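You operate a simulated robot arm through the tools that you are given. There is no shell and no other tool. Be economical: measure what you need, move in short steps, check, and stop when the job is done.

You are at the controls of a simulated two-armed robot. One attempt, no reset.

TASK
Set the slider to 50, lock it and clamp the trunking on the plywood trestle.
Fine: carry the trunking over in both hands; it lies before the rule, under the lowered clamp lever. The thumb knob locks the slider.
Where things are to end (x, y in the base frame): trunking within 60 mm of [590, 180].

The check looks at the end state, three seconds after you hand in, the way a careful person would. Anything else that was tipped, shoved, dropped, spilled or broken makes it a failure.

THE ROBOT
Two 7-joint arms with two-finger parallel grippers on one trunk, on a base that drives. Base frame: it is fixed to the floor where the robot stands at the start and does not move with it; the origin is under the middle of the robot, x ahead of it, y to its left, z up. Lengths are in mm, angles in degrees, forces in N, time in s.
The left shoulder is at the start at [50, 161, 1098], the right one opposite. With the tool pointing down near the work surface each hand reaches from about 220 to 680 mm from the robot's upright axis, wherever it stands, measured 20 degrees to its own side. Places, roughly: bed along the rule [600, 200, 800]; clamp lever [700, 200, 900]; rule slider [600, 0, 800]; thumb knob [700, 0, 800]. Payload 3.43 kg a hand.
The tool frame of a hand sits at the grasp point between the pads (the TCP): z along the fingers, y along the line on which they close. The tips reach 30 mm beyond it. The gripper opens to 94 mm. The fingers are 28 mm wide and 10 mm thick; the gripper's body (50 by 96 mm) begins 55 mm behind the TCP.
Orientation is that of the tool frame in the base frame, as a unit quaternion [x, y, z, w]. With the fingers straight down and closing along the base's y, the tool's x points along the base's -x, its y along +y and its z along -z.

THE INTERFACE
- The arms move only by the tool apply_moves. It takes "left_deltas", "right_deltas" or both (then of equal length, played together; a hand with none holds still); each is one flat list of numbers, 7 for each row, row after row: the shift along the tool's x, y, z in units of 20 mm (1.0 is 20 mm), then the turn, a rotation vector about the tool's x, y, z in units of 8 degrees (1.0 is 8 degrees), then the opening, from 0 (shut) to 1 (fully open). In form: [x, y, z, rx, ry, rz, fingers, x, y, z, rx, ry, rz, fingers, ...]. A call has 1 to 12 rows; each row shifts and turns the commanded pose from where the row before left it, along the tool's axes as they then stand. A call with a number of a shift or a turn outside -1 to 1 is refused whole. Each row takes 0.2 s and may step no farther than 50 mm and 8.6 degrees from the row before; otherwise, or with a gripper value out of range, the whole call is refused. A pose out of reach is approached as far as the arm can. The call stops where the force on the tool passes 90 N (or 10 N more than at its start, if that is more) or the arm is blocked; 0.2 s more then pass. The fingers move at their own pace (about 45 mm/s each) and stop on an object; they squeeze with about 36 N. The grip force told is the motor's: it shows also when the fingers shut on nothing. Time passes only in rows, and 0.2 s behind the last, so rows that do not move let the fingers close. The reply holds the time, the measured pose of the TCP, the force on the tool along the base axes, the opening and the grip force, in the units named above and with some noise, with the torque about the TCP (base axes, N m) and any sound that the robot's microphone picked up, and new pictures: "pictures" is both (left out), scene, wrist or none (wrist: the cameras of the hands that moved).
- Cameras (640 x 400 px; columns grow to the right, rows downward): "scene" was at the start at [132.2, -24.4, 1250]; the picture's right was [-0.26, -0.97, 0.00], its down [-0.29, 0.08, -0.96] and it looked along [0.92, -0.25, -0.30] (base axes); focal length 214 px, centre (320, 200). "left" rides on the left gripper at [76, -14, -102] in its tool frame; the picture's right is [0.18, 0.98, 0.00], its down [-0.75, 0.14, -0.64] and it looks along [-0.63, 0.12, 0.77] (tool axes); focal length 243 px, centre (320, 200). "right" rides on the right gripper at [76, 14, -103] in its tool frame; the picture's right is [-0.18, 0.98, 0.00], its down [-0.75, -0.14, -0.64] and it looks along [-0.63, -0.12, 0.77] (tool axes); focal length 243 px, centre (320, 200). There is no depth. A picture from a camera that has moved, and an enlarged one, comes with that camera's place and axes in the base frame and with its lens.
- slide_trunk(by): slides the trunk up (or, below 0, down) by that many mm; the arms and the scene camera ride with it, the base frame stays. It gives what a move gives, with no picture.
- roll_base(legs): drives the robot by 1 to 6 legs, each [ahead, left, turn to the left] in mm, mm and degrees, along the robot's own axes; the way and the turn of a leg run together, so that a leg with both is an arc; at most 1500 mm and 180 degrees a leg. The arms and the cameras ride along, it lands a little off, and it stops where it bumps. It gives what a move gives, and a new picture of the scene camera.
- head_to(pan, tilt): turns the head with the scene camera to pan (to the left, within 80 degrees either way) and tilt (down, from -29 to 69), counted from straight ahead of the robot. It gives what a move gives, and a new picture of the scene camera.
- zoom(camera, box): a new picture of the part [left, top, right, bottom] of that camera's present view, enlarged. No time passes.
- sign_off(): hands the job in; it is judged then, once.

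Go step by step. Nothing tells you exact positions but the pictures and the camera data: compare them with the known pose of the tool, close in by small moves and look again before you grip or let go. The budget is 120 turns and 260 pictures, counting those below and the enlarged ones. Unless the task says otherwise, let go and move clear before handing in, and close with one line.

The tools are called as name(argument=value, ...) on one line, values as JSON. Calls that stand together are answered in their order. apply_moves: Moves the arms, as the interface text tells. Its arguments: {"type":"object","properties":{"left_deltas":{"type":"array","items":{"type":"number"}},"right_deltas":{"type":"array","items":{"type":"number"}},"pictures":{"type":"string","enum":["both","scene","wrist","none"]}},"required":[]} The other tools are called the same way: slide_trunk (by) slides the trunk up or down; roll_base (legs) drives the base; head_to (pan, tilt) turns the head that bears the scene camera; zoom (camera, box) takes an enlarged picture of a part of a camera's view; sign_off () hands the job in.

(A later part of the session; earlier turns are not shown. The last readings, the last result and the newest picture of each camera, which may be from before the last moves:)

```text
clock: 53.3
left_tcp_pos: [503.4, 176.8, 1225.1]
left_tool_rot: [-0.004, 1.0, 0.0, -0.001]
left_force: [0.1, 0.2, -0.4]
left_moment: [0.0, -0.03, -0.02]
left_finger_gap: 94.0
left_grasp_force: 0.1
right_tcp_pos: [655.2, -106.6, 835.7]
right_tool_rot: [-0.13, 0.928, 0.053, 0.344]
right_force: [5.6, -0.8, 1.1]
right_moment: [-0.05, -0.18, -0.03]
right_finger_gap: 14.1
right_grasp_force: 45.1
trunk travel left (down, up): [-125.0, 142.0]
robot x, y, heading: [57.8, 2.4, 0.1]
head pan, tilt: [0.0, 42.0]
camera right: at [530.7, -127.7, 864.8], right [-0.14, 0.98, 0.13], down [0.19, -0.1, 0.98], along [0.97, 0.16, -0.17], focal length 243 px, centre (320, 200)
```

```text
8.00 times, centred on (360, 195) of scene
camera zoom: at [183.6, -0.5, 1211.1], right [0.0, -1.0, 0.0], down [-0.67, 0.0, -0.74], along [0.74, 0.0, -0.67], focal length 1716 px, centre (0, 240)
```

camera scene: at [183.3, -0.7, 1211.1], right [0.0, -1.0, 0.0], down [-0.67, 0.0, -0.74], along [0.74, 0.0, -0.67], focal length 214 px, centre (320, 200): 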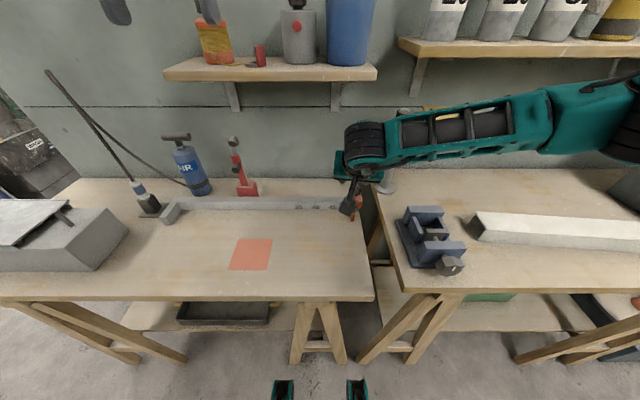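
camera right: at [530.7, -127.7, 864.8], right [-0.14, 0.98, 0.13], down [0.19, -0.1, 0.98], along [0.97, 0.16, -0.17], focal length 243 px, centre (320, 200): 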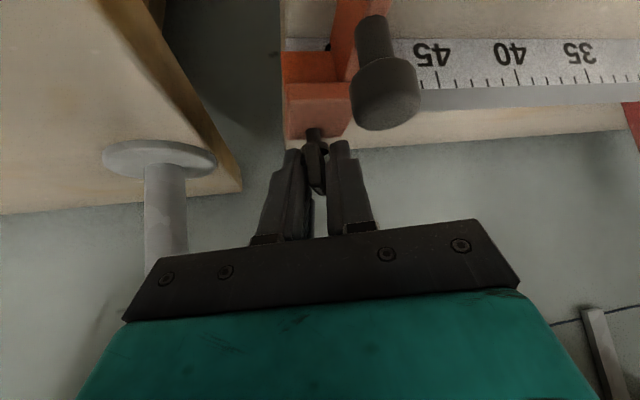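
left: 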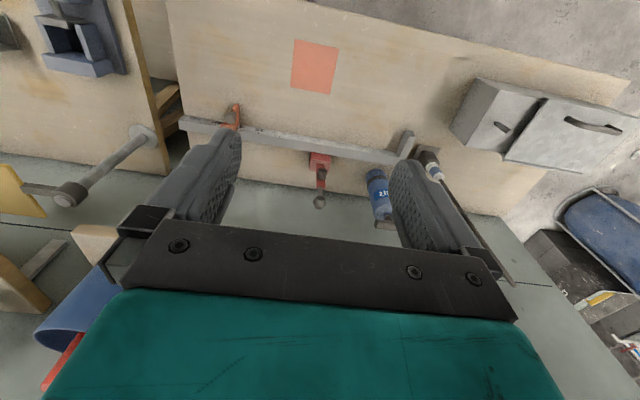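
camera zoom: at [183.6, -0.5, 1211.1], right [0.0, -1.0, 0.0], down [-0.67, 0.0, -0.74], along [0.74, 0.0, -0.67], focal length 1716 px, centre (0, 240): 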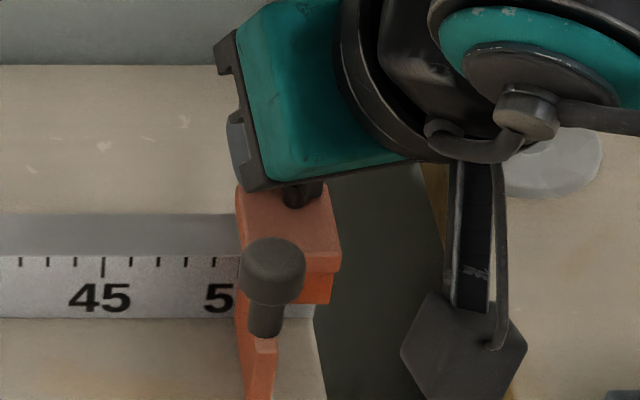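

The tips are clamping the knob's collar (14 mm) below the wing. I'll open slightly, rise 9 mm and close again.

apply_moves(right_deltas=[0, 0, 0, 0, 0, 0, 0.4, 0, 0, 0, 0, 0, 0, 0.4, -0.3, 0, -0.34, 0, 0, 0, 0.4, 0, 0, 0, 0, 0, 0, 0, 0, 0, 0, 0, 0, 0, 0, 0, 0, 0, 0, 0, 0, 0], pictures="wrist")

zoom(camera="right", box=[240, 60, 400, 230])

```text
clock: 54.7
left_tcp_pos: [503.8, 175.8, 1224.7]
left_tool_rot: [-0.004, 1.0, 0.0, -0.002]
left_force: [-0.3, -0.1, -0.8]
left_moment: [-0.02, 0.02, -0.04]
left_finger_gap: 93.9
left_grasp_force: 0.0
right_tcp_pos: [654.1, -106.3, 846.0]
right_tool_rot: [-0.129, 0.928, 0.052, 0.345]
right_force: [1.0, -2.0, 0.0]
right_moment: [-0.07, 0.13, -0.03]
right_finger_gap: 11.0
right_grasp_force: 40.0
trunk travel left (down, up): [-125.0, 142.0]
robot x, y, heading: [58.2, -0.9, 0.1]
head pan, tilt: [0.0, 42.0]
camera right: at [530.1, -127.6, 873.5], right [-0.14, 0.98, 0.13], down [0.19, -0.1, 0.98], along [0.97, 0.16, -0.17], focal length 243 px, centre (320, 200)
```

right: 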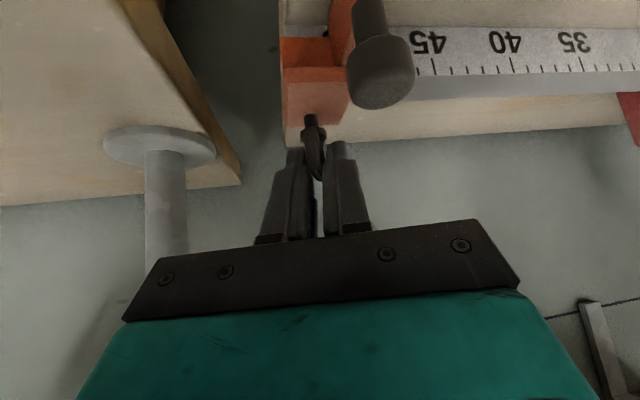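

```text
2.35 times, centred on (320, 145) of right
camera zoom: at [530.1, -127.6, 873.5], right [-0.14, 0.98, 0.13], down [0.19, -0.1, 0.98], along [0.97, 0.16, -0.17], focal length 571 px, centre (320, 329)
```

zoom: 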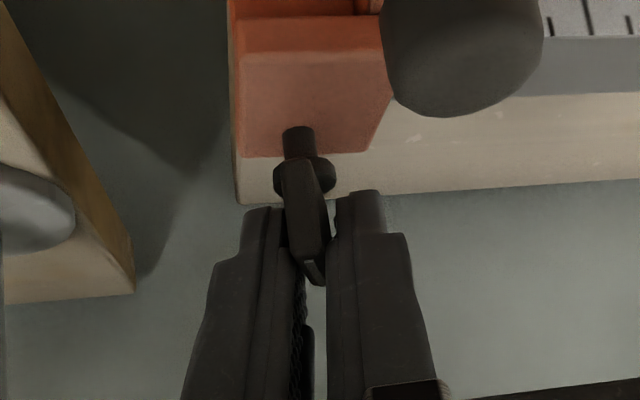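

I have it by the faces now. I'll back the knob off 24° and see whether the slider can be trimmed by -2 mm.

apply_moves(right_deltas=[0, 0, 0, -0.655, 0, -0.756, 0, 0, 0, 0, -0.655, 0, -0.756, 0, 0, 0, 0, -0.655, 0, -0.756, 0], pictures="wrist")

zoom(camera="right", box=[240, 60, 400, 230])

zoom(camera="scene", box=[320, 170, 400, 220])

```text
clock: 55.5
left_tcp_pos: [503.0, 175.5, 1225.9]
left_tool_rot: [-0.003, 1.0, 0.0, -0.002]
left_force: [-0.1, 1.2, 0.4]
left_moment: [-0.03, -0.03, -0.04]
left_finger_gap: 94.2
left_grasp_force: 0.1
right_tcp_pos: [654.9, -104.7, 844.3]
right_tool_rot: [-0.32, 0.88, 0.125, 0.327]
right_force: [-0.5, -0.1, 2.3]
right_moment: [-0.79, 0.94, 0.01]
right_finger_gap: 10.8
right_grasp_force: 44.3
trunk travel left (down, up): [-125.0, 142.0]
robot x, y, heading: [55.9, 0.5, 0.1]
head pan, tilt: [0.0, 42.0]
camera right: at [549.4, -174.9, 873.1], right [-0.53, 0.84, 0.13], down [0.21, -0.02, 0.98], along [0.82, 0.54, -0.17], focal length 243 px, centre (320, 200)
```

right: 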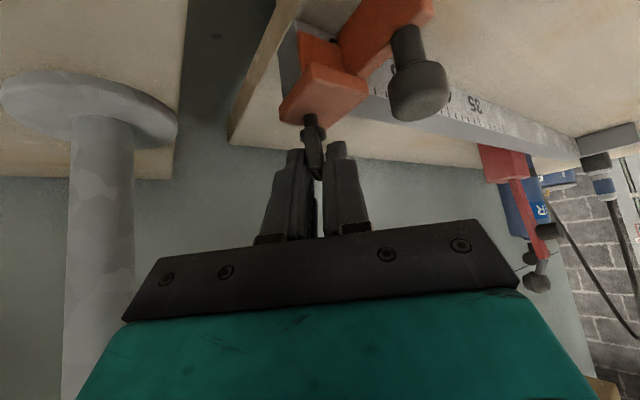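

```text
2.35 times, centred on (320, 145) of right
camera zoom: at [549.4, -174.9, 873.1], right [-0.53, 0.84, 0.13], down [0.21, -0.02, 0.98], along [0.82, 0.54, -0.17], focal length 571 px, centre (320, 329)
```

zoom: 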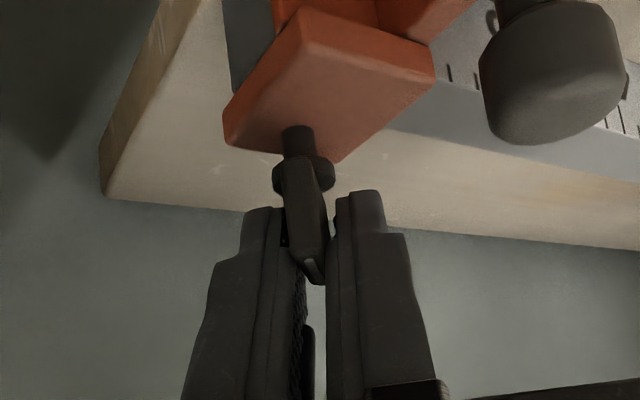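

```text
8.00 times, centred on (360, 195) of scene
camera zoom: at [183.2, -0.3, 1211.1], right [0.0, -1.0, 0.0], down [-0.67, 0.0, -0.74], along [0.74, 0.0, -0.67], focal length 1716 px, centre (0, 240)
```

zoom: 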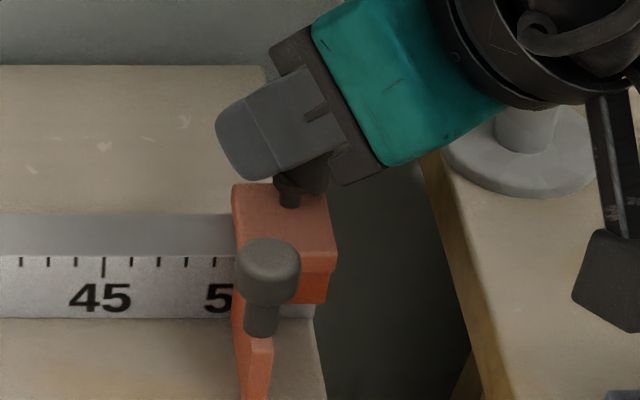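

The slider moves with the knob loosened here. I'll trim it 3.5 mm toward -y and check the reading.

apply_moves(right_deltas=[0.056, -0.166, -0.049, 0, 0, 0, 0, 0, 0, 0, 0, 0, 0, 0], pictures="none")

zoom(camera="scene", box=[330, 180, 370, 205])

```text
clock: 56.1
left_tcp_pos: [502.3, 176.7, 1226.1]
left_tool_rot: [-0.005, 1.0, 0.001, -0.002]
left_force: [0.6, -0.3, -0.1]
left_moment: [0.0, 0.01, 0.01]
left_finger_gap: 93.9
left_grasp_force: 0.1
right_tcp_pos: [654.3, -108.5, 844.1]
right_tool_rot: [-0.32, 0.88, 0.125, 0.327]
right_force: [-9.2, 1.6, 1.7]
right_moment: [0.17, -0.12, 0.02]
right_finger_gap: 10.8
right_grasp_force: 44.2
trunk travel left (down, up): [-125.0, 142.0]
robot x, y, heading: [58.6, 3.7, 0.2]
head pan, tilt: [0.0, 42.0]
```

```text
16.00 times, centred on (350, 192) of scene
camera zoom: at [182.2, -0.3, 1211.2], right [0.0, -1.0, 0.0], down [-0.67, 0.0, -0.74], along [0.74, 0.0, -0.67], focal length 3432 px, centre (-160, 320)
```

zoom: 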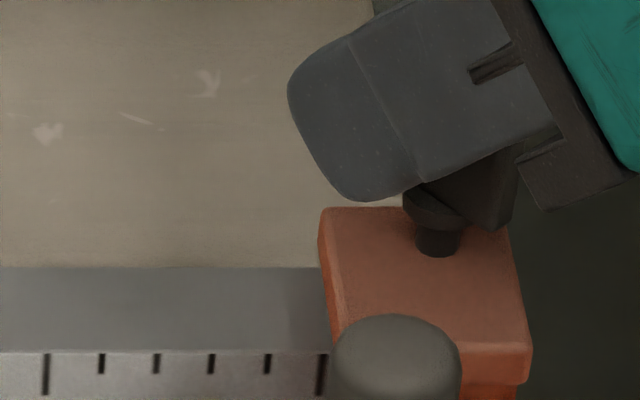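

The 50 tick is just visible at the stop face again. Now I'll turn clockwise in place.

apply_moves(right_deltas=[0, 0, 0, 0.655, 0, 0.756, 0, 0, 0, 0, 0.655, 0, 0.756, 0, 0, 0, 0, 0.655, 0, 0.756, 0, 0, 0, 0, 0.655, 0, 0.756, 0], pictures="none")

zoom(camera="scene", box=[330, 180, 370, 205])

zoom(camera="right", box=[240, 60, 400, 230])

```text
clock: 57.1
left_tcp_pos: [501.1, 177.0, 1225.5]
left_tool_rot: [-0.004, 1.0, 0.0, -0.002]
left_force: [0.4, 0.1, -0.5]
left_moment: [-0.01, -0.01, -0.02]
left_finger_gap: 94.1
left_grasp_force: 0.0
right_tcp_pos: [653.7, -107.9, 844.4]
right_tool_rot: [-0.064, 0.936, 0.029, 0.346]
right_force: [-10.5, 1.0, -1.9]
right_moment: [0.09, -0.5, -0.01]
right_finger_gap: 10.7
right_grasp_force: 44.7
trunk travel left (down, up): [-125.0, 142.0]
robot x, y, heading: [56.8, -1.8, 0.0]
head pan, tilt: [0.0, 42.0]
```

```text
16.00 times, centred on (350, 192) of scene
camera zoom: at [182.4, -0.4, 1211.2], right [0.0, -1.0, 0.0], down [-0.67, 0.0, -0.74], along [0.74, 0.0, -0.67], focal length 3432 px, centre (-160, 320)
```

zoom: 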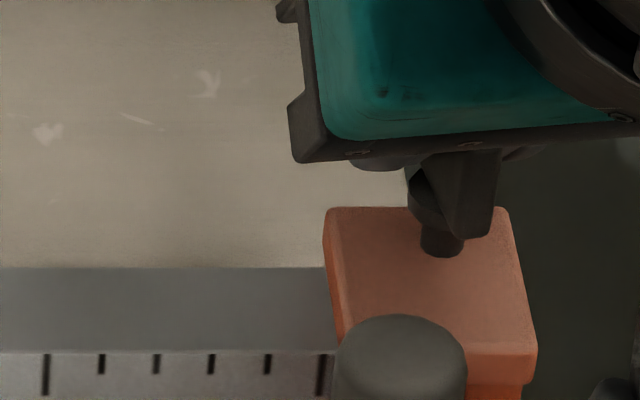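

```text
2.35 times, centred on (320, 145) of right
camera zoom: at [528.7, -113.0, 874.0], right [0.0, 0.99, 0.13], down [0.17, -0.13, 0.98], along [0.98, 0.02, -0.17], focal length 571 px, centre (320, 329)
```

zoom: 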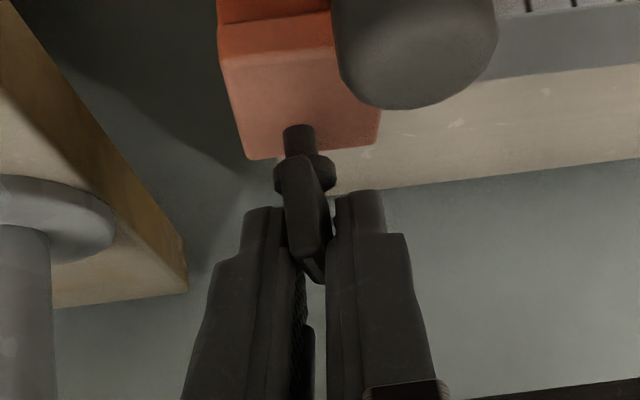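

It turned with a slight drift toward -y. I'll add a +1 mm trim and rotate further to feel for the stop.

apply_moves(right_deltas=[0, 0.03, 0, 0.655, 0, 0.756, 0, 0, 0.03, 0, 0.655, 0, 0.756, 0], pictures="none")

zoom(camera="scene", box=[330, 180, 370, 205])

zoom(camera="right", box=[240, 60, 400, 230])

```text
clock: 57.7
left_tcp_pos: [502.6, 175.6, 1224.9]
left_tool_rot: [-0.003, 1.0, -0.001, -0.002]
left_force: [0.0, 0.1, 0.7]
left_moment: [0.06, 0.01, 0.0]
left_finger_gap: 93.9
left_grasp_force: 0.0
right_tcp_pos: [655.5, -107.8, 844.6]
right_tool_rot: [0.067, 0.936, -0.02, 0.345]
right_force: [-13.5, -4.6, 0.0]
right_moment: [0.28, 0.25, 0.91]
right_finger_gap: 11.4
right_grasp_force: 44.6
trunk travel left (down, up): [-125.0, 142.0]
robot x, y, heading: [58.7, -0.1, -0.0]
head pan, tilt: [0.0, 42.0]
```

```text
16.00 times, centred on (350, 192) of scene
camera zoom: at [182.2, -1.1, 1211.3], right [0.0, -1.0, 0.0], down [-0.67, 0.0, -0.74], along [0.74, 0.0, -0.67], focal length 3432 px, centre (-160, 320)
```

zoom: 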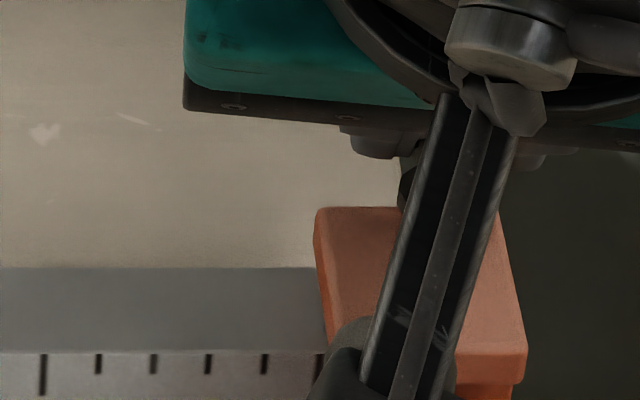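

```text
2.35 times, centred on (320, 145) of right
camera zoom: at [532.9, -77.8, 874.3], right [0.28, 0.95, 0.13], down [0.13, -0.17, 0.98], along [0.95, -0.25, -0.17], focal length 571 px, centre (320, 329)
```

zoom: 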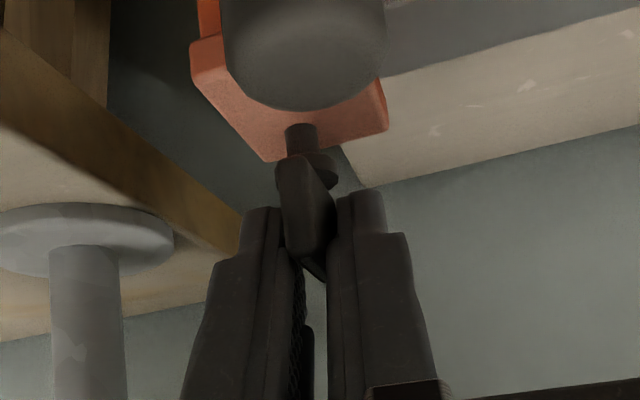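

The torque has risen to 0.9 Nm and the wing no longer follows, so it's at its locked stop with the slider at 50. I'll open and withdraw.

apply_moves(right_deltas=[0, 0, 0, 0, 0, 0, 0.5, 0, 0, 0, 0, 0, 0, 0.5, 0, 0, 0, 0, 0, 0, 0.5, 0, 0, -0.9, 0, 0, 0, 0.5, 0, 0, -0.9, 0, 0, 0, 0.5, 0, 0, -0.9, 0, 0, 0, 0.5, 0, 0, -0.9, 0, 0, 0, 0.5, 0, 0, -0.9, 0, 0, 0, 0.5, 0, -0.5, -0.9, -0.655, 0, -0.756, 0.5, 0, -0.5, -0.9, 0, 0, 0, 0.5, 0, -0.5, -0.9, 0, 0, 0, 0.5], pictures="wrist")

zoom(camera="scene", box=[330, 180, 370, 205])

zoom(camera="scene", box=[320, 170, 400, 220])

```text
clock: 60.1
left_tcp_pos: [503.4, 176.0, 1224.7]
left_tool_rot: [-0.003, 1.0, 0.0, -0.002]
left_force: [-0.4, 0.5, 0.3]
left_moment: [0.04, -0.01, 0.02]
left_finger_gap: 94.0
left_grasp_force: 0.0
right_tcp_pos: [560.6, -129.0, 954.8]
right_tool_rot: [0.001, 0.938, 0.004, 0.346]
right_force: [-0.9, -0.2, 1.1]
right_moment: [0.0, -0.01, -0.01]
right_finger_gap: 47.0
right_grasp_force: 0.0
trunk travel left (down, up): [-125.0, 142.0]
robot x, y, heading: [57.3, 1.4, 0.0]
head pan, tilt: [0.0, 42.0]
camera right: at [435.9, -116.0, 983.4], right [0.14, 0.98, 0.13], down [0.15, -0.15, 0.98], along [0.98, -0.12, -0.17], focal length 243 px, centre (320, 200)
```

right: 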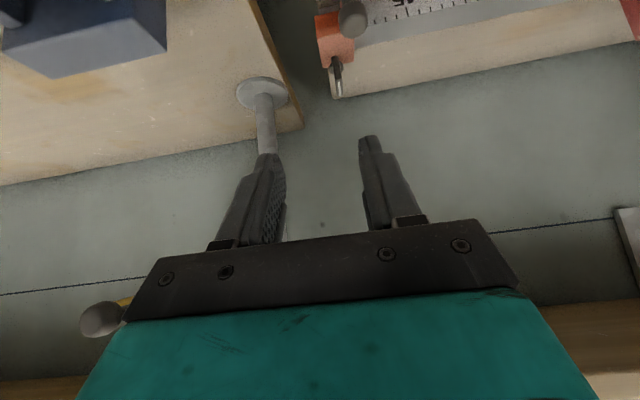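

```text
16.00 times, centred on (350, 192) of scene
camera zoom: at [183.1, -0.6, 1211.1], right [0.0, -1.0, 0.0], down [-0.67, 0.0, -0.74], along [0.74, 0.0, -0.67], focal length 3432 px, centre (-160, 320)
```

zoom: 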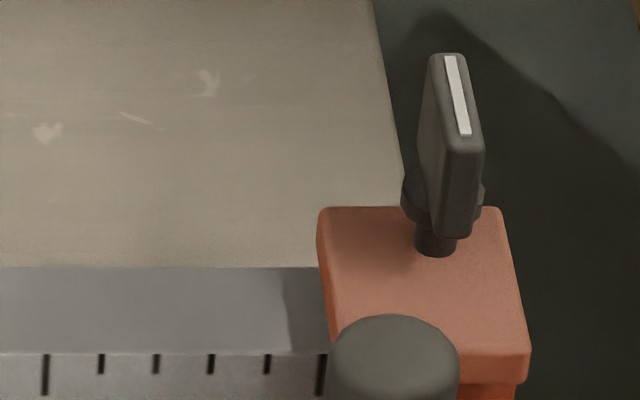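

```text
8.00 times, centred on (360, 195) of scene
camera zoom: at [183.1, -0.6, 1211.1], right [0.0, -1.0, 0.0], down [-0.67, 0.0, -0.74], along [0.74, 0.0, -0.67], focal length 1716 px, centre (0, 240)
```

zoom: 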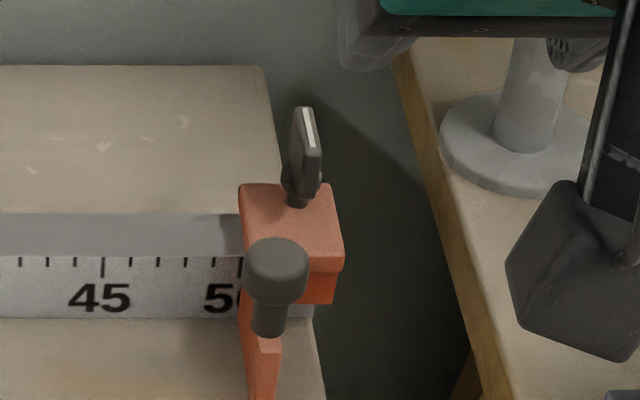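

The wing is now at a full 90° and the 50 tick sits at the stop face, so the slider is set and locked. Next is the trunking: I'll level and raise the right hand and yaw both hands so the pads close along x.

apply_moves(right_deltas=[0, 0, -0.9, 0, 0.843, 0, 0.5, 0, 0, -0.9, 0, 0.843, 0, 0.5, 0, 0, -0.9, 0, 0.843, 0, 0.5, 0, 0, -0.9, 0, 0.843, 0, 0.5, 0, 0, -0.9, 0, 0.843, 0, 1, 0, 0, -0.5, 0, 0.843, 0, 1, 0.5, 0, 0, 0, 0, 0.9375, 1, 0.5, 0, 0, 0, 0, 0.9375, 1, 0, 0, 0, 0, 0, 0.9375, 1, 0, 0, 0, 0, 0, 0.9375, 1, 0, 0, 0, 0, 0, 0.9375, 1, 0, 0, 0, 0, 0, 0.9375, 1], left_deltas=[0, 0, 0, 0, 0, -0.9375, 1, 0, 0, 0, 0, 0, -0.9375, 1, 0, 0, 0, 0, 0, -0.9375, 1, 0, 0, 0, 0, 0, -0.9375, 1, 0, 0, 0, 0, 0, -0.9375, 1, 0, 0, 0, 0, 0, -0.9375, 1, 0, 0, 0, 0, 0, -0.9375, 1, 0, 0, 0, 0, 0, -0.9375, 1, 0, 0, 0, 0, 0, -0.9375, 1, 0, 0, 0, 0, 0, -0.9375, 1, 0, 0, 0, 0, 0, -0.9375, 1, 0, 0, 0, 0, 0, -0.9375, 1], pictures="none")

apply_moves(right_deltas=[0, 0, 0, 0, 0, 0.9375, 1, 0, 0, 0, 0, 0, 0.9375, 1, 0, 0, 0, 0, 0, 0.9375, 1, 0, 0, 0, 0, 0, 0.9375, 1, 0, 0, 0, 0, 0, 0.9375, 1, 0, 0, 0, 0, 0, 0.9375, 1], pictures="scene")

head_to(pan=-60, tilt=35)

```text
clock: 62.7
left_tcp_pos: [504.1, 175.9, 1224.3]
left_tool_rot: [0.711, -0.703, 0.0, 0.002]
left_force: [0.5, 0.5, -0.8]
left_moment: [-0.01, 0.02, -0.01]
left_finger_gap: 94.1
left_grasp_force: 0.1
right_tcp_pos: [499.1, -129.3, 1042.7]
right_tool_rot: [0.384, 0.924, 0.005, 0.001]
right_force: [-0.3, 0.2, 0.1]
right_moment: [0.01, -0.03, 0.02]
right_finger_gap: 93.9
right_grasp_force: 0.1
trunk travel left (down, up): [-125.0, 142.0]
robot x, y, heading: [53.8, -1.9, 0.2]
head pan, tilt: [0.0, 42.0]
```

```text
clock: 64.1
left_tcp_pos: [503.6, 175.0, 1225.0]
left_tool_rot: [0.709, -0.705, -0.001, 0.001]
left_force: [-0.5, -0.5, 0.3]
left_moment: [-0.02, 0.01, -0.03]
left_finger_gap: 93.9
left_grasp_force: 0.1
right_tcp_pos: [499.6, -128.7, 1042.1]
right_tool_rot: [0.708, 0.706, 0.004, -0.002]
right_force: [0.3, 0.4, 0.3]
right_moment: [-0.01, 0.02, 0.01]
right_finger_gap: 94.0
right_grasp_force: 0.0
trunk travel left (down, up): [-125.0, 142.0]
robot x, y, heading: [58.4, -2.2, 0.1]
head pan, tilt: [0.0, 42.0]
camera scene: at [183.3, -0.4, 1211.1], right [0.0, -1.0, 0.0], down [-0.67, 0.0, -0.74], along [0.74, 0.0, -0.67], focal length 214 px, centre (320, 200)
```

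scene: 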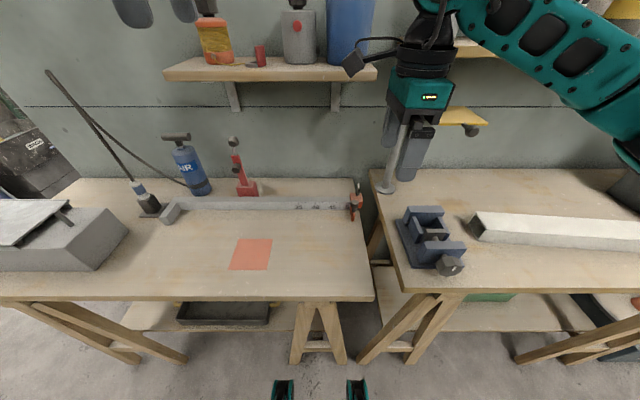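

```text
clock: 65.4
left_tcp_pos: [503.6, 174.5, 1224.9]
left_tool_rot: [0.71, -0.705, -0.001, 0.001]
left_force: [-0.2, -0.8, -0.2]
left_moment: [0.0, 0.01, 0.01]
left_finger_gap: 94.0
left_grasp_force: 0.0
right_tcp_pos: [499.5, -128.1, 1041.2]
right_tool_rot: [0.706, 0.708, 0.004, -0.002]
right_force: [0.9, 0.2, 0.3]
right_moment: [0.01, 0.01, -0.01]
right_finger_gap: 93.9
right_grasp_force: 0.0
trunk travel left (down, up): [-125.0, 142.0]
robot x, y, heading: [61.1, -0.5, 0.3]
head pan, tilt: [-60.0, 35.0]
camera scene: at [143.9, -76.7, 1221.6], right [-0.87, -0.5, 0.0], down [-0.29, 0.5, -0.82], along [0.41, -0.71, -0.57], focal length 214 px, centre (320, 200)
```

scene: 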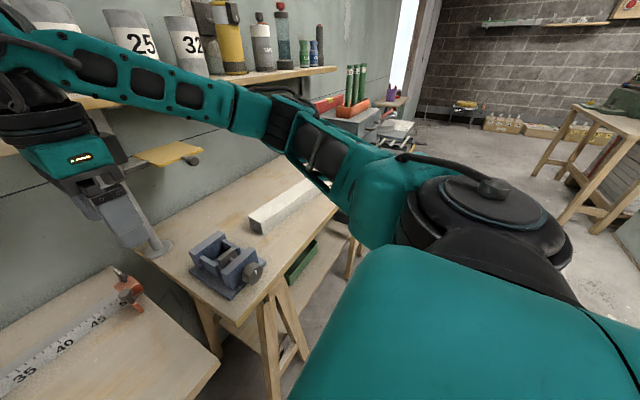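

The way right at this distance is clear of the trestle legs and of the pole with the yellow plate. I'll drive right to centre the robot on the trunking.

roll_base(legs=[[0, -637, 0]])

head_to(pan=0, tilt=50)

```text
clock: 69.0
left_tcp_pos: [505.0, -475.0, 1224.1]
left_tool_rot: [0.711, -0.703, -0.001, 0.001]
left_force: [-0.2, -0.7, 0.4]
left_moment: [0.02, 0.0, -0.01]
left_finger_gap: 93.9
left_grasp_force: 0.1
right_tcp_pos: [502.5, -779.9, 1041.7]
right_tool_rot: [0.705, 0.709, 0.004, -0.002]
right_force: [-0.3, 0.1, 0.3]
right_moment: [0.03, 0.0, 0.0]
right_finger_gap: 93.8
right_grasp_force: 0.1
trunk travel left (down, up): [-125.0, 142.0]
robot x, y, heading: [58.2, -654.1, 0.6]
head pan, tilt: [-60.0, 35.0]
camera scene: at [146.1, -729.8, 1221.6], right [-0.86, -0.5, 0.0], down [-0.29, 0.5, -0.82], along [0.41, -0.71, -0.57], focal length 214 px, centre (320, 200)
```

scene: 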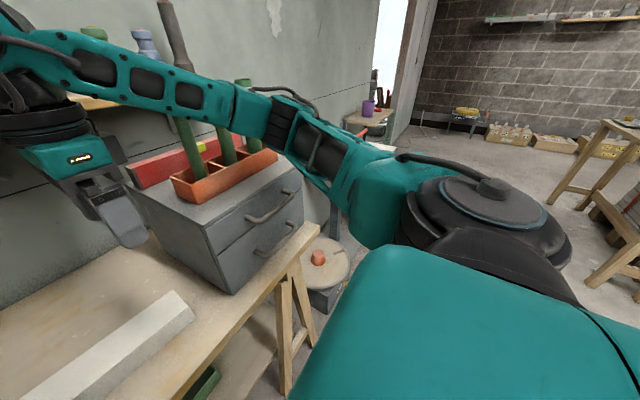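

```text
clock: 70.3
left_tcp_pos: [505.3, -475.2, 1225.3]
left_tool_rot: [0.711, -0.703, -0.001, 0.001]
left_force: [-0.6, 0.3, 0.3]
left_moment: [-0.02, -0.02, 0.04]
left_finger_gap: 93.7
left_grasp_force: 0.0
right_tcp_pos: [501.8, -780.3, 1042.4]
right_tool_rot: [0.705, 0.709, 0.005, -0.002]
right_force: [0.3, -0.5, 0.4]
right_moment: [0.0, 0.0, -0.01]
right_finger_gap: 94.1
right_grasp_force: 0.0
trunk travel left (down, up): [-125.0, 142.0]
robot x, y, heading: [55.3, -654.2, 0.5]
head pan, tilt: [0.0, 50.0]
camera scene: at [178.7, -653.2, 1199.9], right [0.0, -1.0, 0.0], down [-0.77, 0.0, -0.64], along [0.64, 0.0, -0.77], focal length 214 px, centre (320, 200)
```

scene: 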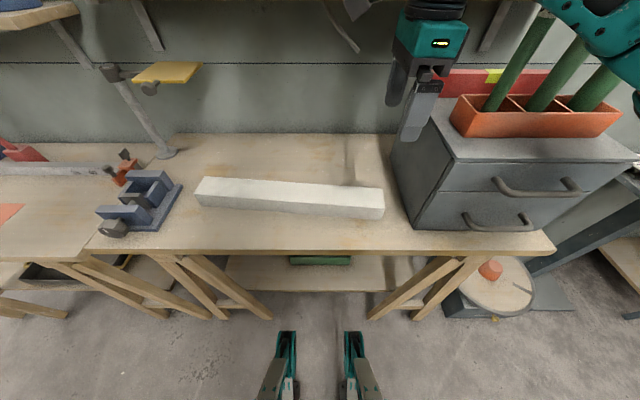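

I can see the whole trunking, and will measure it with a zoom.

zoom(camera="scene", box=[180, 130, 400, 268])

```text
2.90 times, centred on (290, 199) of scene
camera zoom: at [178.7, -653.2, 1199.9], right [0.0, -1.0, 0.0], down [-0.77, 0.0, -0.64], along [0.64, 0.0, -0.77], focal length 622 px, centre (407, 203)
```

zoom: 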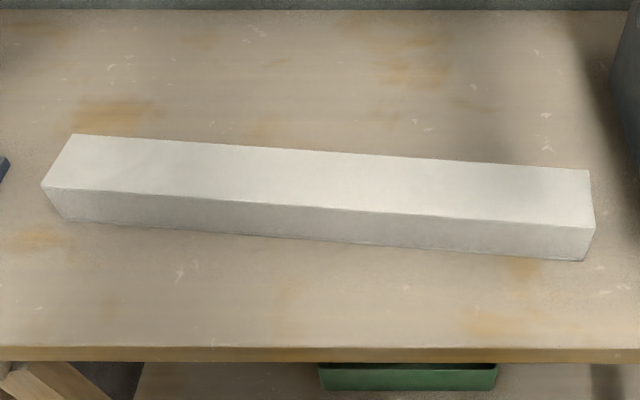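

The two viewpoints only agree if the right trestle's top is near z≈800, higher than the rule's trestle. That puts the trunking's centre near (502, -585). I'll centre on it and take wrist views to confirm.

roll_base(legs=[[0, 69, -0.5]])

apply_moves(left_deltas=[0, 0, 0.9, 0, 0, 0, 1, 0, 0, 0.9, 0, 0, 0, 1, 0, 0, 0.9, 0, 0, 0, 1, 0, 0, 0.9, 0, 0, 0, 1, 0, 0, 0.9, 0, 0, 0, 1, 0, 0, 0.9, 0, 0, 0, 1, 0, 0, 0.9, 0, 0, 0, 1, 0, 0, 0.9, 0, 0, 0, 1, 0, 0, 0.9, 0, 0, 0, 1, 0, 0, 0.9, 0, 0, 0, 1], pictures="wrist")

zoom(camera="scene", box=[180, 130, 500, 330])

zoom(camera="right", box=[0, 0, 640, 400])

```text
clock: 71.3
left_tcp_pos: [506.8, -408.6, 1224.1]
left_tool_rot: [0.708, -0.706, 0.0, 0.002]
left_force: [0.5, -0.3, -0.4]
left_moment: [-0.05, -0.01, 0.01]
left_finger_gap: 93.9
left_grasp_force: 0.0
right_tcp_pos: [500.8, -713.8, 1043.1]
right_tool_rot: [0.708, 0.706, 0.004, -0.002]
right_force: [-1.0, 0.6, -0.1]
right_moment: [-0.04, 0.01, -0.01]
right_finger_gap: 94.0
right_grasp_force: 0.1
trunk travel left (down, up): [-125.0, 142.0]
robot x, y, heading: [56.4, -582.5, -0.1]
head pan, tilt: [0.0, 50.0]
camera scene: at [178.6, -584.3, 1199.8], right [0.0, -1.0, 0.0], down [-0.77, 0.0, -0.64], along [0.64, 0.0, -0.77], focal length 214 px, centre (320, 200)
```

scene: 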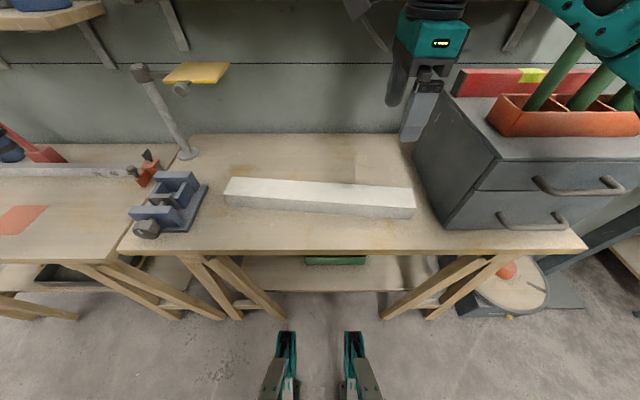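

```text
clock: 73.5
left_tcp_pos: [505.9, -408.4, 1045.7]
left_tool_rot: [0.709, -0.706, -0.002, 0.001]
left_force: [0.4, -0.1, 0.5]
left_moment: [-0.02, -0.03, 0.0]
left_finger_gap: 94.0
left_grasp_force: 0.1
right_tcp_pos: [501.5, -713.8, 1042.5]
right_tool_rot: [0.708, 0.706, 0.004, -0.002]
right_force: [0.8, -0.3, -0.6]
right_moment: [0.01, 0.05, -0.02]
right_finger_gap: 94.1
right_grasp_force: 0.0
trunk travel left (down, up): [-125.0, 142.0]
robot x, y, heading: [58.1, -586.0, -0.1]
head pan, tilt: [0.0, 50.0]
camera left: at [520.1, -484.1, 1148.0], right [-0.98, -0.19, 0.0], down [-0.14, 0.75, 0.64], along [-0.12, 0.63, -0.77], focal length 243 px, centre (320, 200)
```

left: 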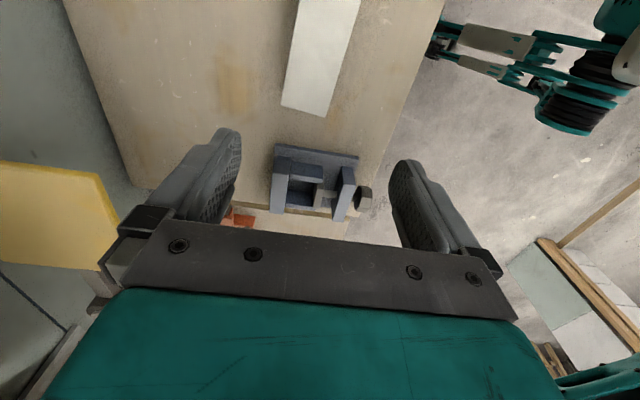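

```text
2.00 times, centred on (340, 230) of scene
camera zoom: at [178.7, -584.8, 1199.9], right [0.0, -1.0, 0.0], down [-0.77, 0.0, -0.64], along [0.64, 0.0, -0.77], focal length 429 px, centre (280, 140)
```

zoom: 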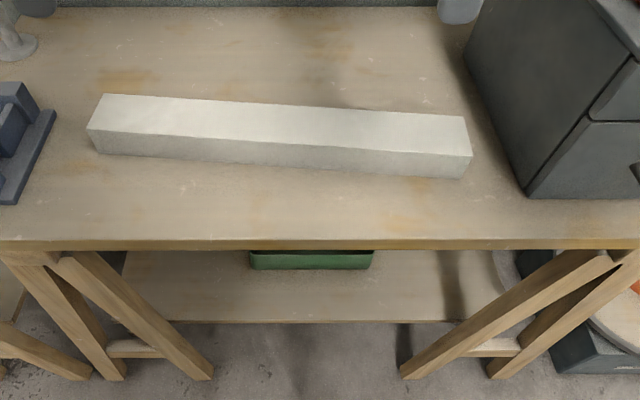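

```text
1.00 times, centred on (320, 200) of right
camera zoom: at [514.8, -639.2, 1146.4], right [0.98, -0.19, 0.0], down [-0.14, -0.76, 0.63], along [-0.12, -0.62, -0.77], focal length 243 px, centre (320, 200)
```

zoom: 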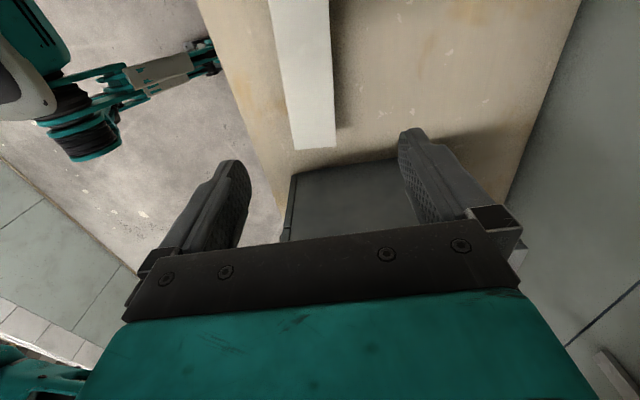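

Wrist triangulation gives a top at z≈845, a length of about 420 mm, and a centre at (498, -582) rotated about 5°. I'll lower both open hands to just above it.

apply_moves(left_deltas=[0.69, -0.067, 0, 0, 0, 0.217, 1, 0.69, -0.067, 0, 0, 0, 0.217, 1, 0.69, -0.067, 0, 0, 0, 0.217, 1, 0, 0, 0.97, 0, 0, 0, 1, 0, 0, 0.97, 0, 0, 0, 1, 0, 0, 0.97, 0, 0, 0, 1, 0, 0, 0.97, 0, 0, 0, 1, 0, 0, 0.97, 0, 0, 0, 1, 0, 0, 0.97, 0, 0, 0, 1, 0, 0, 0.97, 0, 0, 0, 1, 0, 0, 0.97, 0, 0, 0, 1], right_deltas=[0.067, -0.26, 0, 0, 0, 0.217, 1, 0.067, -0.26, 0, 0, 0, 0.217, 1, 0.067, -0.26, 0, 0, 0, 0.217, 1, 0, 0, 0.953, 0, 0, 0, 1, 0, 0, 0.953, 0, 0, 0, 1, 0, 0, 0.953, 0, 0, 0, 1, 0, 0, 0.953, 0, 0, 0, 1, 0, 0, 0.953, 0, 0, 0, 1, 0, 0, 0.953, 0, 0, 0, 1, 0, 0, 0.953, 0, 0, 0, 1, 0, 0, 0.953, 0, 0, 0, 1])

```text
clock: 76.0
left_tcp_pos: [507.4, -450.3, 889.4]
left_tool_rot: [-0.675, 0.738, 0.002, -0.002]
left_force: [0.0, 0.9, 0.2]
left_moment: [0.01, 0.04, 0.0]
left_finger_gap: 94.1
left_grasp_force: 0.1
right_tcp_pos: [485.5, -708.7, 889.5]
right_tool_rot: [0.74, 0.673, 0.004, -0.002]
right_force: [-1.1, -0.4, -0.2]
right_moment: [-0.01, 0.03, -0.02]
right_finger_gap: 93.9
right_grasp_force: 0.1
trunk travel left (down, up): [-125.0, 142.0]
robot x, y, heading: [55.1, -581.5, -0.5]
head pan, tilt: [0.0, 50.0]
camera scene: at [178.7, -584.9, 1199.9], right [0.0, -1.0, 0.0], down [-0.77, 0.0, -0.64], along [0.64, 0.0, -0.77], focal length 214 px, centre (320, 200)
camera right: at [506.4, -635.8, 994.0], right [0.96, -0.28, 0.0], down [-0.21, -0.74, 0.63], along [-0.17, -0.61, -0.77], focal length 243 px, centre (320, 200)
camera left: at [514.1, -526.7, 992.1], right [-1.0, -0.1, 0.0], down [-0.07, 0.76, 0.64], along [-0.07, 0.64, -0.77], focal length 243 px, centre (320, 200)
```

scene: 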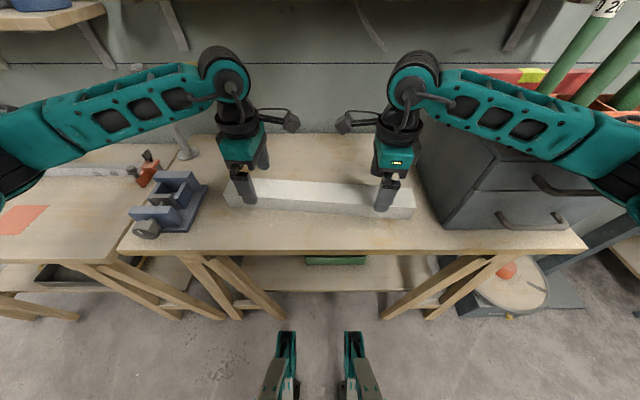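
right: 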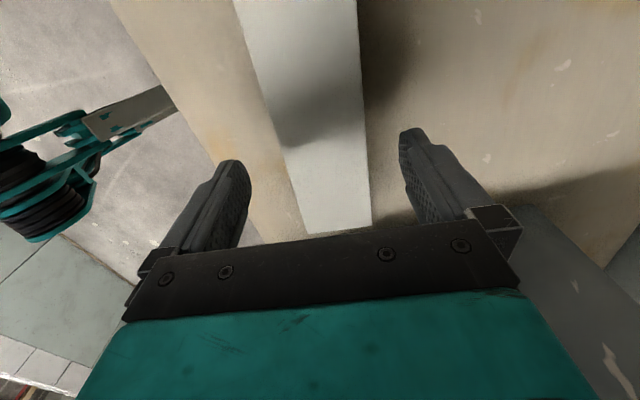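
left: 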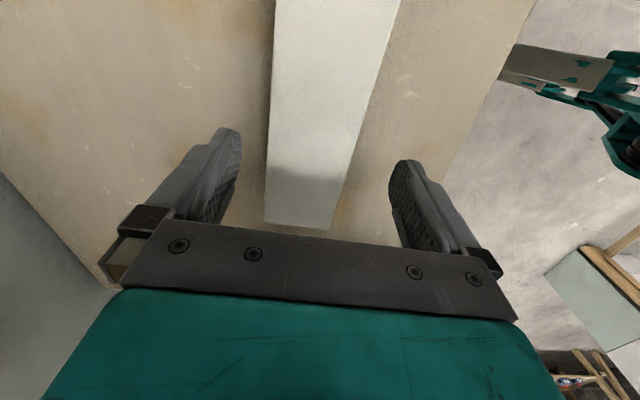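

Both hands straddle the trunking. I'll go down 50 mm and close.

apply_moves(left_deltas=[0, 0, 0.83, 0, 0, 0, 1, 0, 0, 0.83, 0, 0, 0, 1, 0, 0, 0.83, 0, 0, 0, 1], right_deltas=[0, 0.12, 0.83, 0, 0, 0, 1, 0, 0, 0.83, 0, 0, 0, 1, 0, 0, 0.83, 0, 0, 0, 1], pictures="scene")

zoom(camera="scene", box=[200, 130, 440, 280])

```text
clock: 76.8
left_tcp_pos: [501.7, -448.8, 845.9]
left_tool_rot: [-0.675, 0.738, -0.004, 0.0]
left_force: [-0.5, 0.2, 0.2]
left_moment: [-0.01, -0.01, 0.0]
left_finger_gap: 94.0
left_grasp_force: 0.1
right_tcp_pos: [490.1, -705.3, 858.6]
right_tool_rot: [0.74, 0.672, 0.02, 0.01]
right_force: [0.6, 0.6, -0.1]
right_moment: [-0.01, -0.03, -0.04]
right_finger_gap: 94.0
right_grasp_force: 0.0
trunk travel left (down, up): [-125.0, 142.0]
robot x, y, heading: [62.6, -585.4, -0.2]
head pan, tilt: [0.0, 50.0]
camera scene: at [169.2, -580.4, 1203.1], right [0.0, -1.0, 0.01], down [-0.76, 0.0, -0.65], along [0.65, -0.01, -0.76], focal length 214 px, centre (320, 200)
```

scene: 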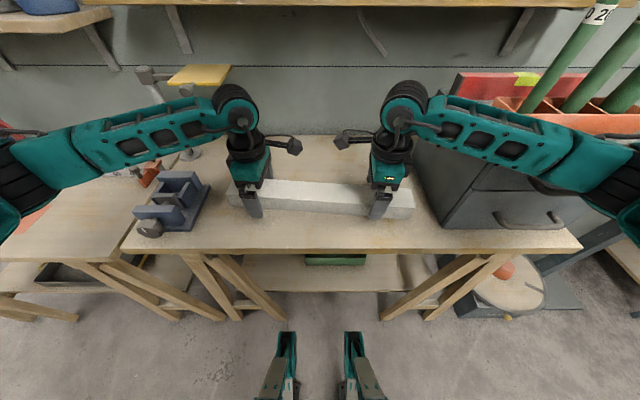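

```text
2.67 times, centred on (320, 205) of scene
camera zoom: at [169.2, -580.4, 1203.1], right [0.0, -1.0, 0.01], down [-0.76, 0.0, -0.65], along [0.65, -0.01, -0.76], focal length 572 px, centre (320, 187)
```

zoom: 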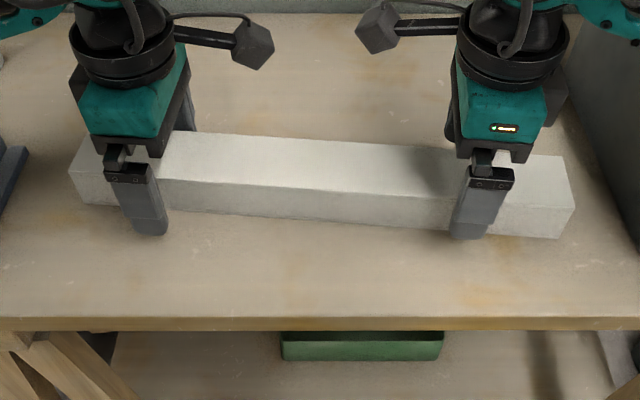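

The right arm is leaning on something, probably its elbow on the drawer cabinet, and the body is deflecting. I'll raise the hands straight away and lift the trunk.

apply_moves(left_deltas=[0, 0, -0.9, 0, 0, 0, 1, 0, 0, -0.9, 0, 0, 0, 1, 0, 0, -0.9, 0, 0, 0, 1], right_deltas=[0, 0, -0.9, 0, 0, 0, 1, 0, 0, -0.9, 0, 0, 0, 1, 0, 0, -0.9, 0, 0, 0, 1], pictures="scene")

head_to(pan=-25, tilt=40)

```text
clock: 77.5
left_tcp_pos: [507.4, -450.8, 892.7]
left_tool_rot: [-0.675, 0.738, 0.0, -0.002]
left_force: [0.3, -0.3, 0.0]
left_moment: [0.01, 0.02, 0.01]
left_finger_gap: 94.1
left_grasp_force: 0.0
right_tcp_pos: [488.7, -707.3, 893.4]
right_tool_rot: [0.739, 0.674, 0.003, -0.002]
right_force: [0.0, 0.3, -0.3]
right_moment: [-0.02, -0.01, 0.0]
right_finger_gap: 93.9
right_grasp_force: 0.1
trunk travel left (down, up): [-125.0, 142.0]
robot x, y, heading: [57.8, -587.2, -0.2]
head pan, tilt: [0.0, 50.0]
camera scene: at [178.7, -584.8, 1199.3], right [0.0, -1.0, 0.0], down [-0.77, 0.0, -0.64], along [0.64, 0.0, -0.77], focal length 214 px, centre (320, 200)
```

scene: 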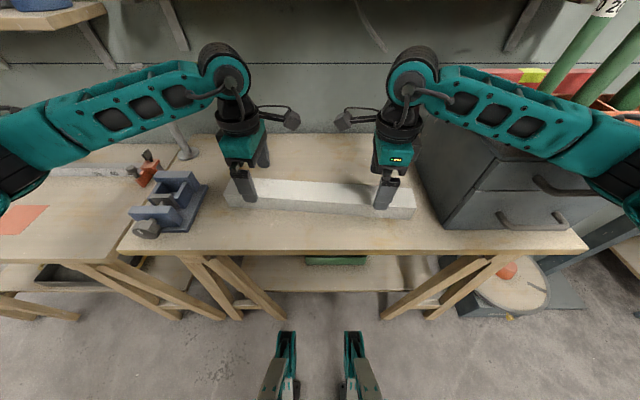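

```text
clock: 78.4
left_tcp_pos: [508.6, -451.9, 892.1]
left_tool_rot: [-0.675, 0.738, 0.001, -0.002]
left_force: [0.5, 0.4, 0.3]
left_moment: [0.0, -0.01, 0.0]
left_finger_gap: 94.0
left_grasp_force: 0.1
right_tcp_pos: [488.6, -707.3, 894.6]
right_tool_rot: [0.74, 0.673, 0.003, -0.003]
right_force: [0.2, -0.3, 0.3]
right_moment: [-0.02, 0.06, -0.01]
right_finger_gap: 94.1
right_grasp_force: 0.0
trunk travel left (down, up): [-125.0, 142.0]
robot x, y, heading: [64.0, -585.8, 0.0]
head pan, tilt: [-25.0, 40.0]
camera scene: at [178.6, -620.8, 1214.0], right [-0.42, -0.91, 0.0], down [-0.58, 0.27, -0.77], along [0.69, -0.33, -0.64], focal length 214 px, centre (320, 200)
```

scene: 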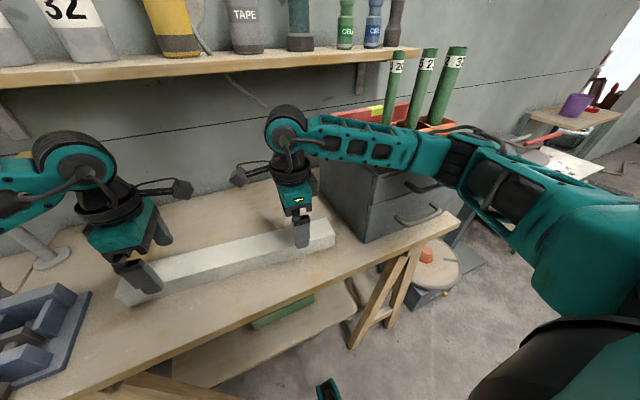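

The cabinet and its rack haven't moved. I'll raise the trunk 120 mm, so the elbows ride higher, and shift the robot 50 mm left.

slide_trunk(by=120)

roll_base(legs=[[0, 50, 0]])

```text
clock: 79.9
left_tcp_pos: [508.0, -451.7, 1012.9]
left_tool_rot: [-0.675, 0.738, 0.0, -0.002]
left_force: [-0.7, -1.2, 0.8]
left_moment: [0.01, -0.02, -0.01]
left_finger_gap: 93.9
left_grasp_force: 0.0
right_tcp_pos: [488.0, -709.0, 1015.9]
right_tool_rot: [0.739, 0.673, 0.004, -0.003]
right_force: [-0.4, 0.0, -0.4]
right_moment: [-0.03, -0.02, 0.04]
right_finger_gap: 94.0
right_grasp_force: 0.0
trunk travel left (down, up): [-245.0, 22.0]
robot x, y, heading: [62.0, -585.8, -0.2]
head pan, tilt: [-25.0, 40.0]
```

```text
clock: 80.9
left_tcp_pos: [508.0, -400.7, 1013.8]
left_tool_rot: [-0.675, 0.738, 0.001, -0.002]
left_force: [0.2, 0.6, 0.8]
left_moment: [-0.02, -0.01, -0.01]
left_finger_gap: 94.3
left_grasp_force: 0.1
right_tcp_pos: [488.8, -657.5, 1014.9]
right_tool_rot: [0.739, 0.674, 0.004, -0.002]
right_force: [-0.4, -0.1, 0.2]
right_moment: [0.0, 0.01, 0.02]
right_finger_gap: 94.1
right_grasp_force: 0.0
trunk travel left (down, up): [-245.0, 22.0]
robot x, y, heading: [59.0, -532.4, -0.2]
head pan, tilt: [-25.0, 40.0]
camera scene: at [178.7, -570.1, 1334.1], right [-0.43, -0.9, 0.0], down [-0.58, 0.27, -0.77], along [0.69, -0.33, -0.64], focal length 214 px, centre (320, 200)
```

scene: 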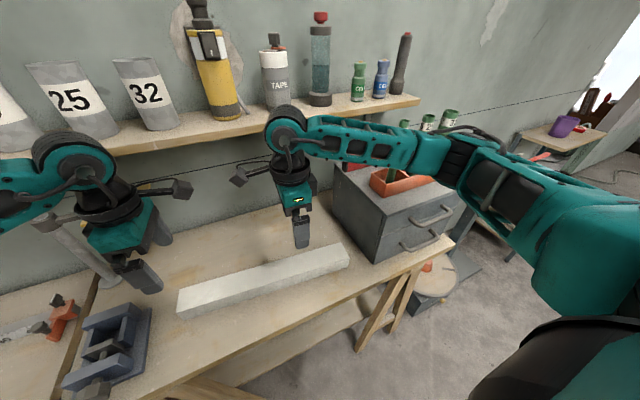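

I'll place both hands over the trunking again, symmetric about its centre, and lower them.

apply_moves(left_deltas=[0.8, -0.08, 0, 0, 0, 0, 1, 0.8, -0.08, 0, 0, 0, 0, 1, 0.8, -0.08, 0, 0, 0, 0, 1, 0.8, -0.08, 0, 0, 0, 0, 1, 0, 0, 1, 0, 0, 0, 1, 0, 0, 1, 0, 0, 0, 1, 0, 0, 1, 0, 0, 0, 1, 0, 0, 1, 0, 0, 0, 1, 0, 0, 1, 0, 0, 0, 1, 0, 0, 1, 0, 0, 0, 1], right_deltas=[-0.47, 0.03, 0, 0, 0, 0, 1, -0.47, 0.03, 0, 0, 0, 0, 1, -0.47, 0.03, 0, 0, 0, 0, 1, -0.47, 0.03, 0, 0, 0, 0, 1, 0, 0, 1, 0, 0, 0, 1, 0, 0, 1, 0, 0, 0, 1, 0, 0, 1, 0, 0, 0, 1, 0, 0, 1, 0, 0, 0, 1, 0, 0, 1, 0, 0, 0, 1, 0, 0, 1, 0, 0, 0, 1])

```text
clock: 83.1
left_tcp_pos: [509.1, -467.4, 891.6]
left_tool_rot: [-0.676, 0.737, 0.001, -0.001]
left_force: [0.6, -0.1, 0.0]
left_moment: [-0.01, -0.01, 0.01]
left_finger_gap: 94.2
left_grasp_force: 0.0
right_tcp_pos: [487.8, -694.8, 895.8]
right_tool_rot: [0.74, 0.673, 0.005, -0.003]
right_force: [0.4, 0.3, 0.3]
right_moment: [0.01, 0.01, -0.01]
right_finger_gap: 94.2
right_grasp_force: 0.0
trunk travel left (down, up): [-245.0, 22.0]
robot x, y, heading: [57.7, -532.0, -0.1]
head pan, tilt: [-25.0, 40.0]
camera scene: at [178.9, -571.1, 1334.0], right [-0.43, -0.9, 0.0], down [-0.58, 0.27, -0.77], along [0.69, -0.33, -0.64], focal length 214 px, centre (320, 200)
camera right: at [508.1, -621.8, 999.7], right [0.96, -0.28, 0.0], down [-0.21, -0.74, 0.63], along [-0.17, -0.61, -0.77], focal length 243 px, centre (320, 200)
camera left: at [516.7, -542.9, 994.1], right [-1.0, -0.1, 0.0], down [-0.07, 0.76, 0.64], along [-0.07, 0.64, -0.77], focal length 243 px, centre (320, 200)
```

scene: 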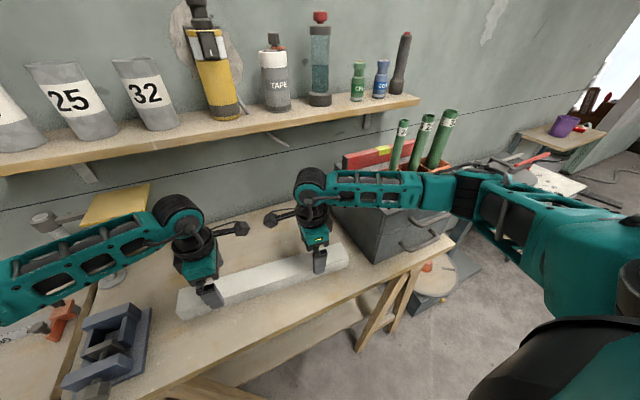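
right: 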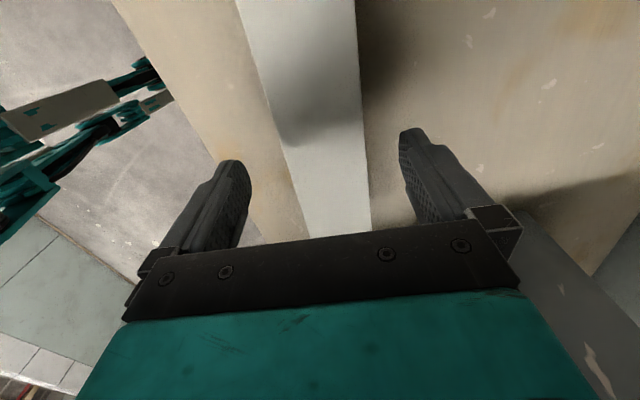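
left: 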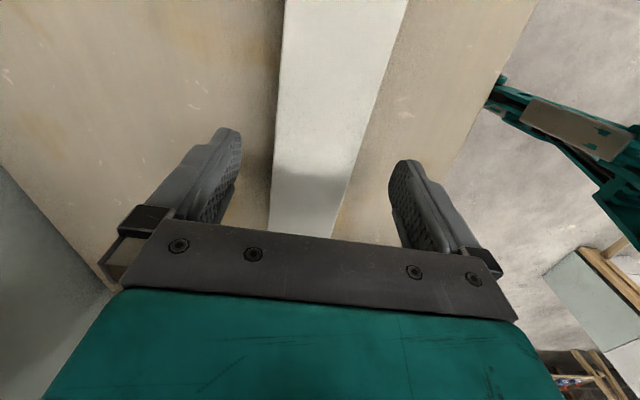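

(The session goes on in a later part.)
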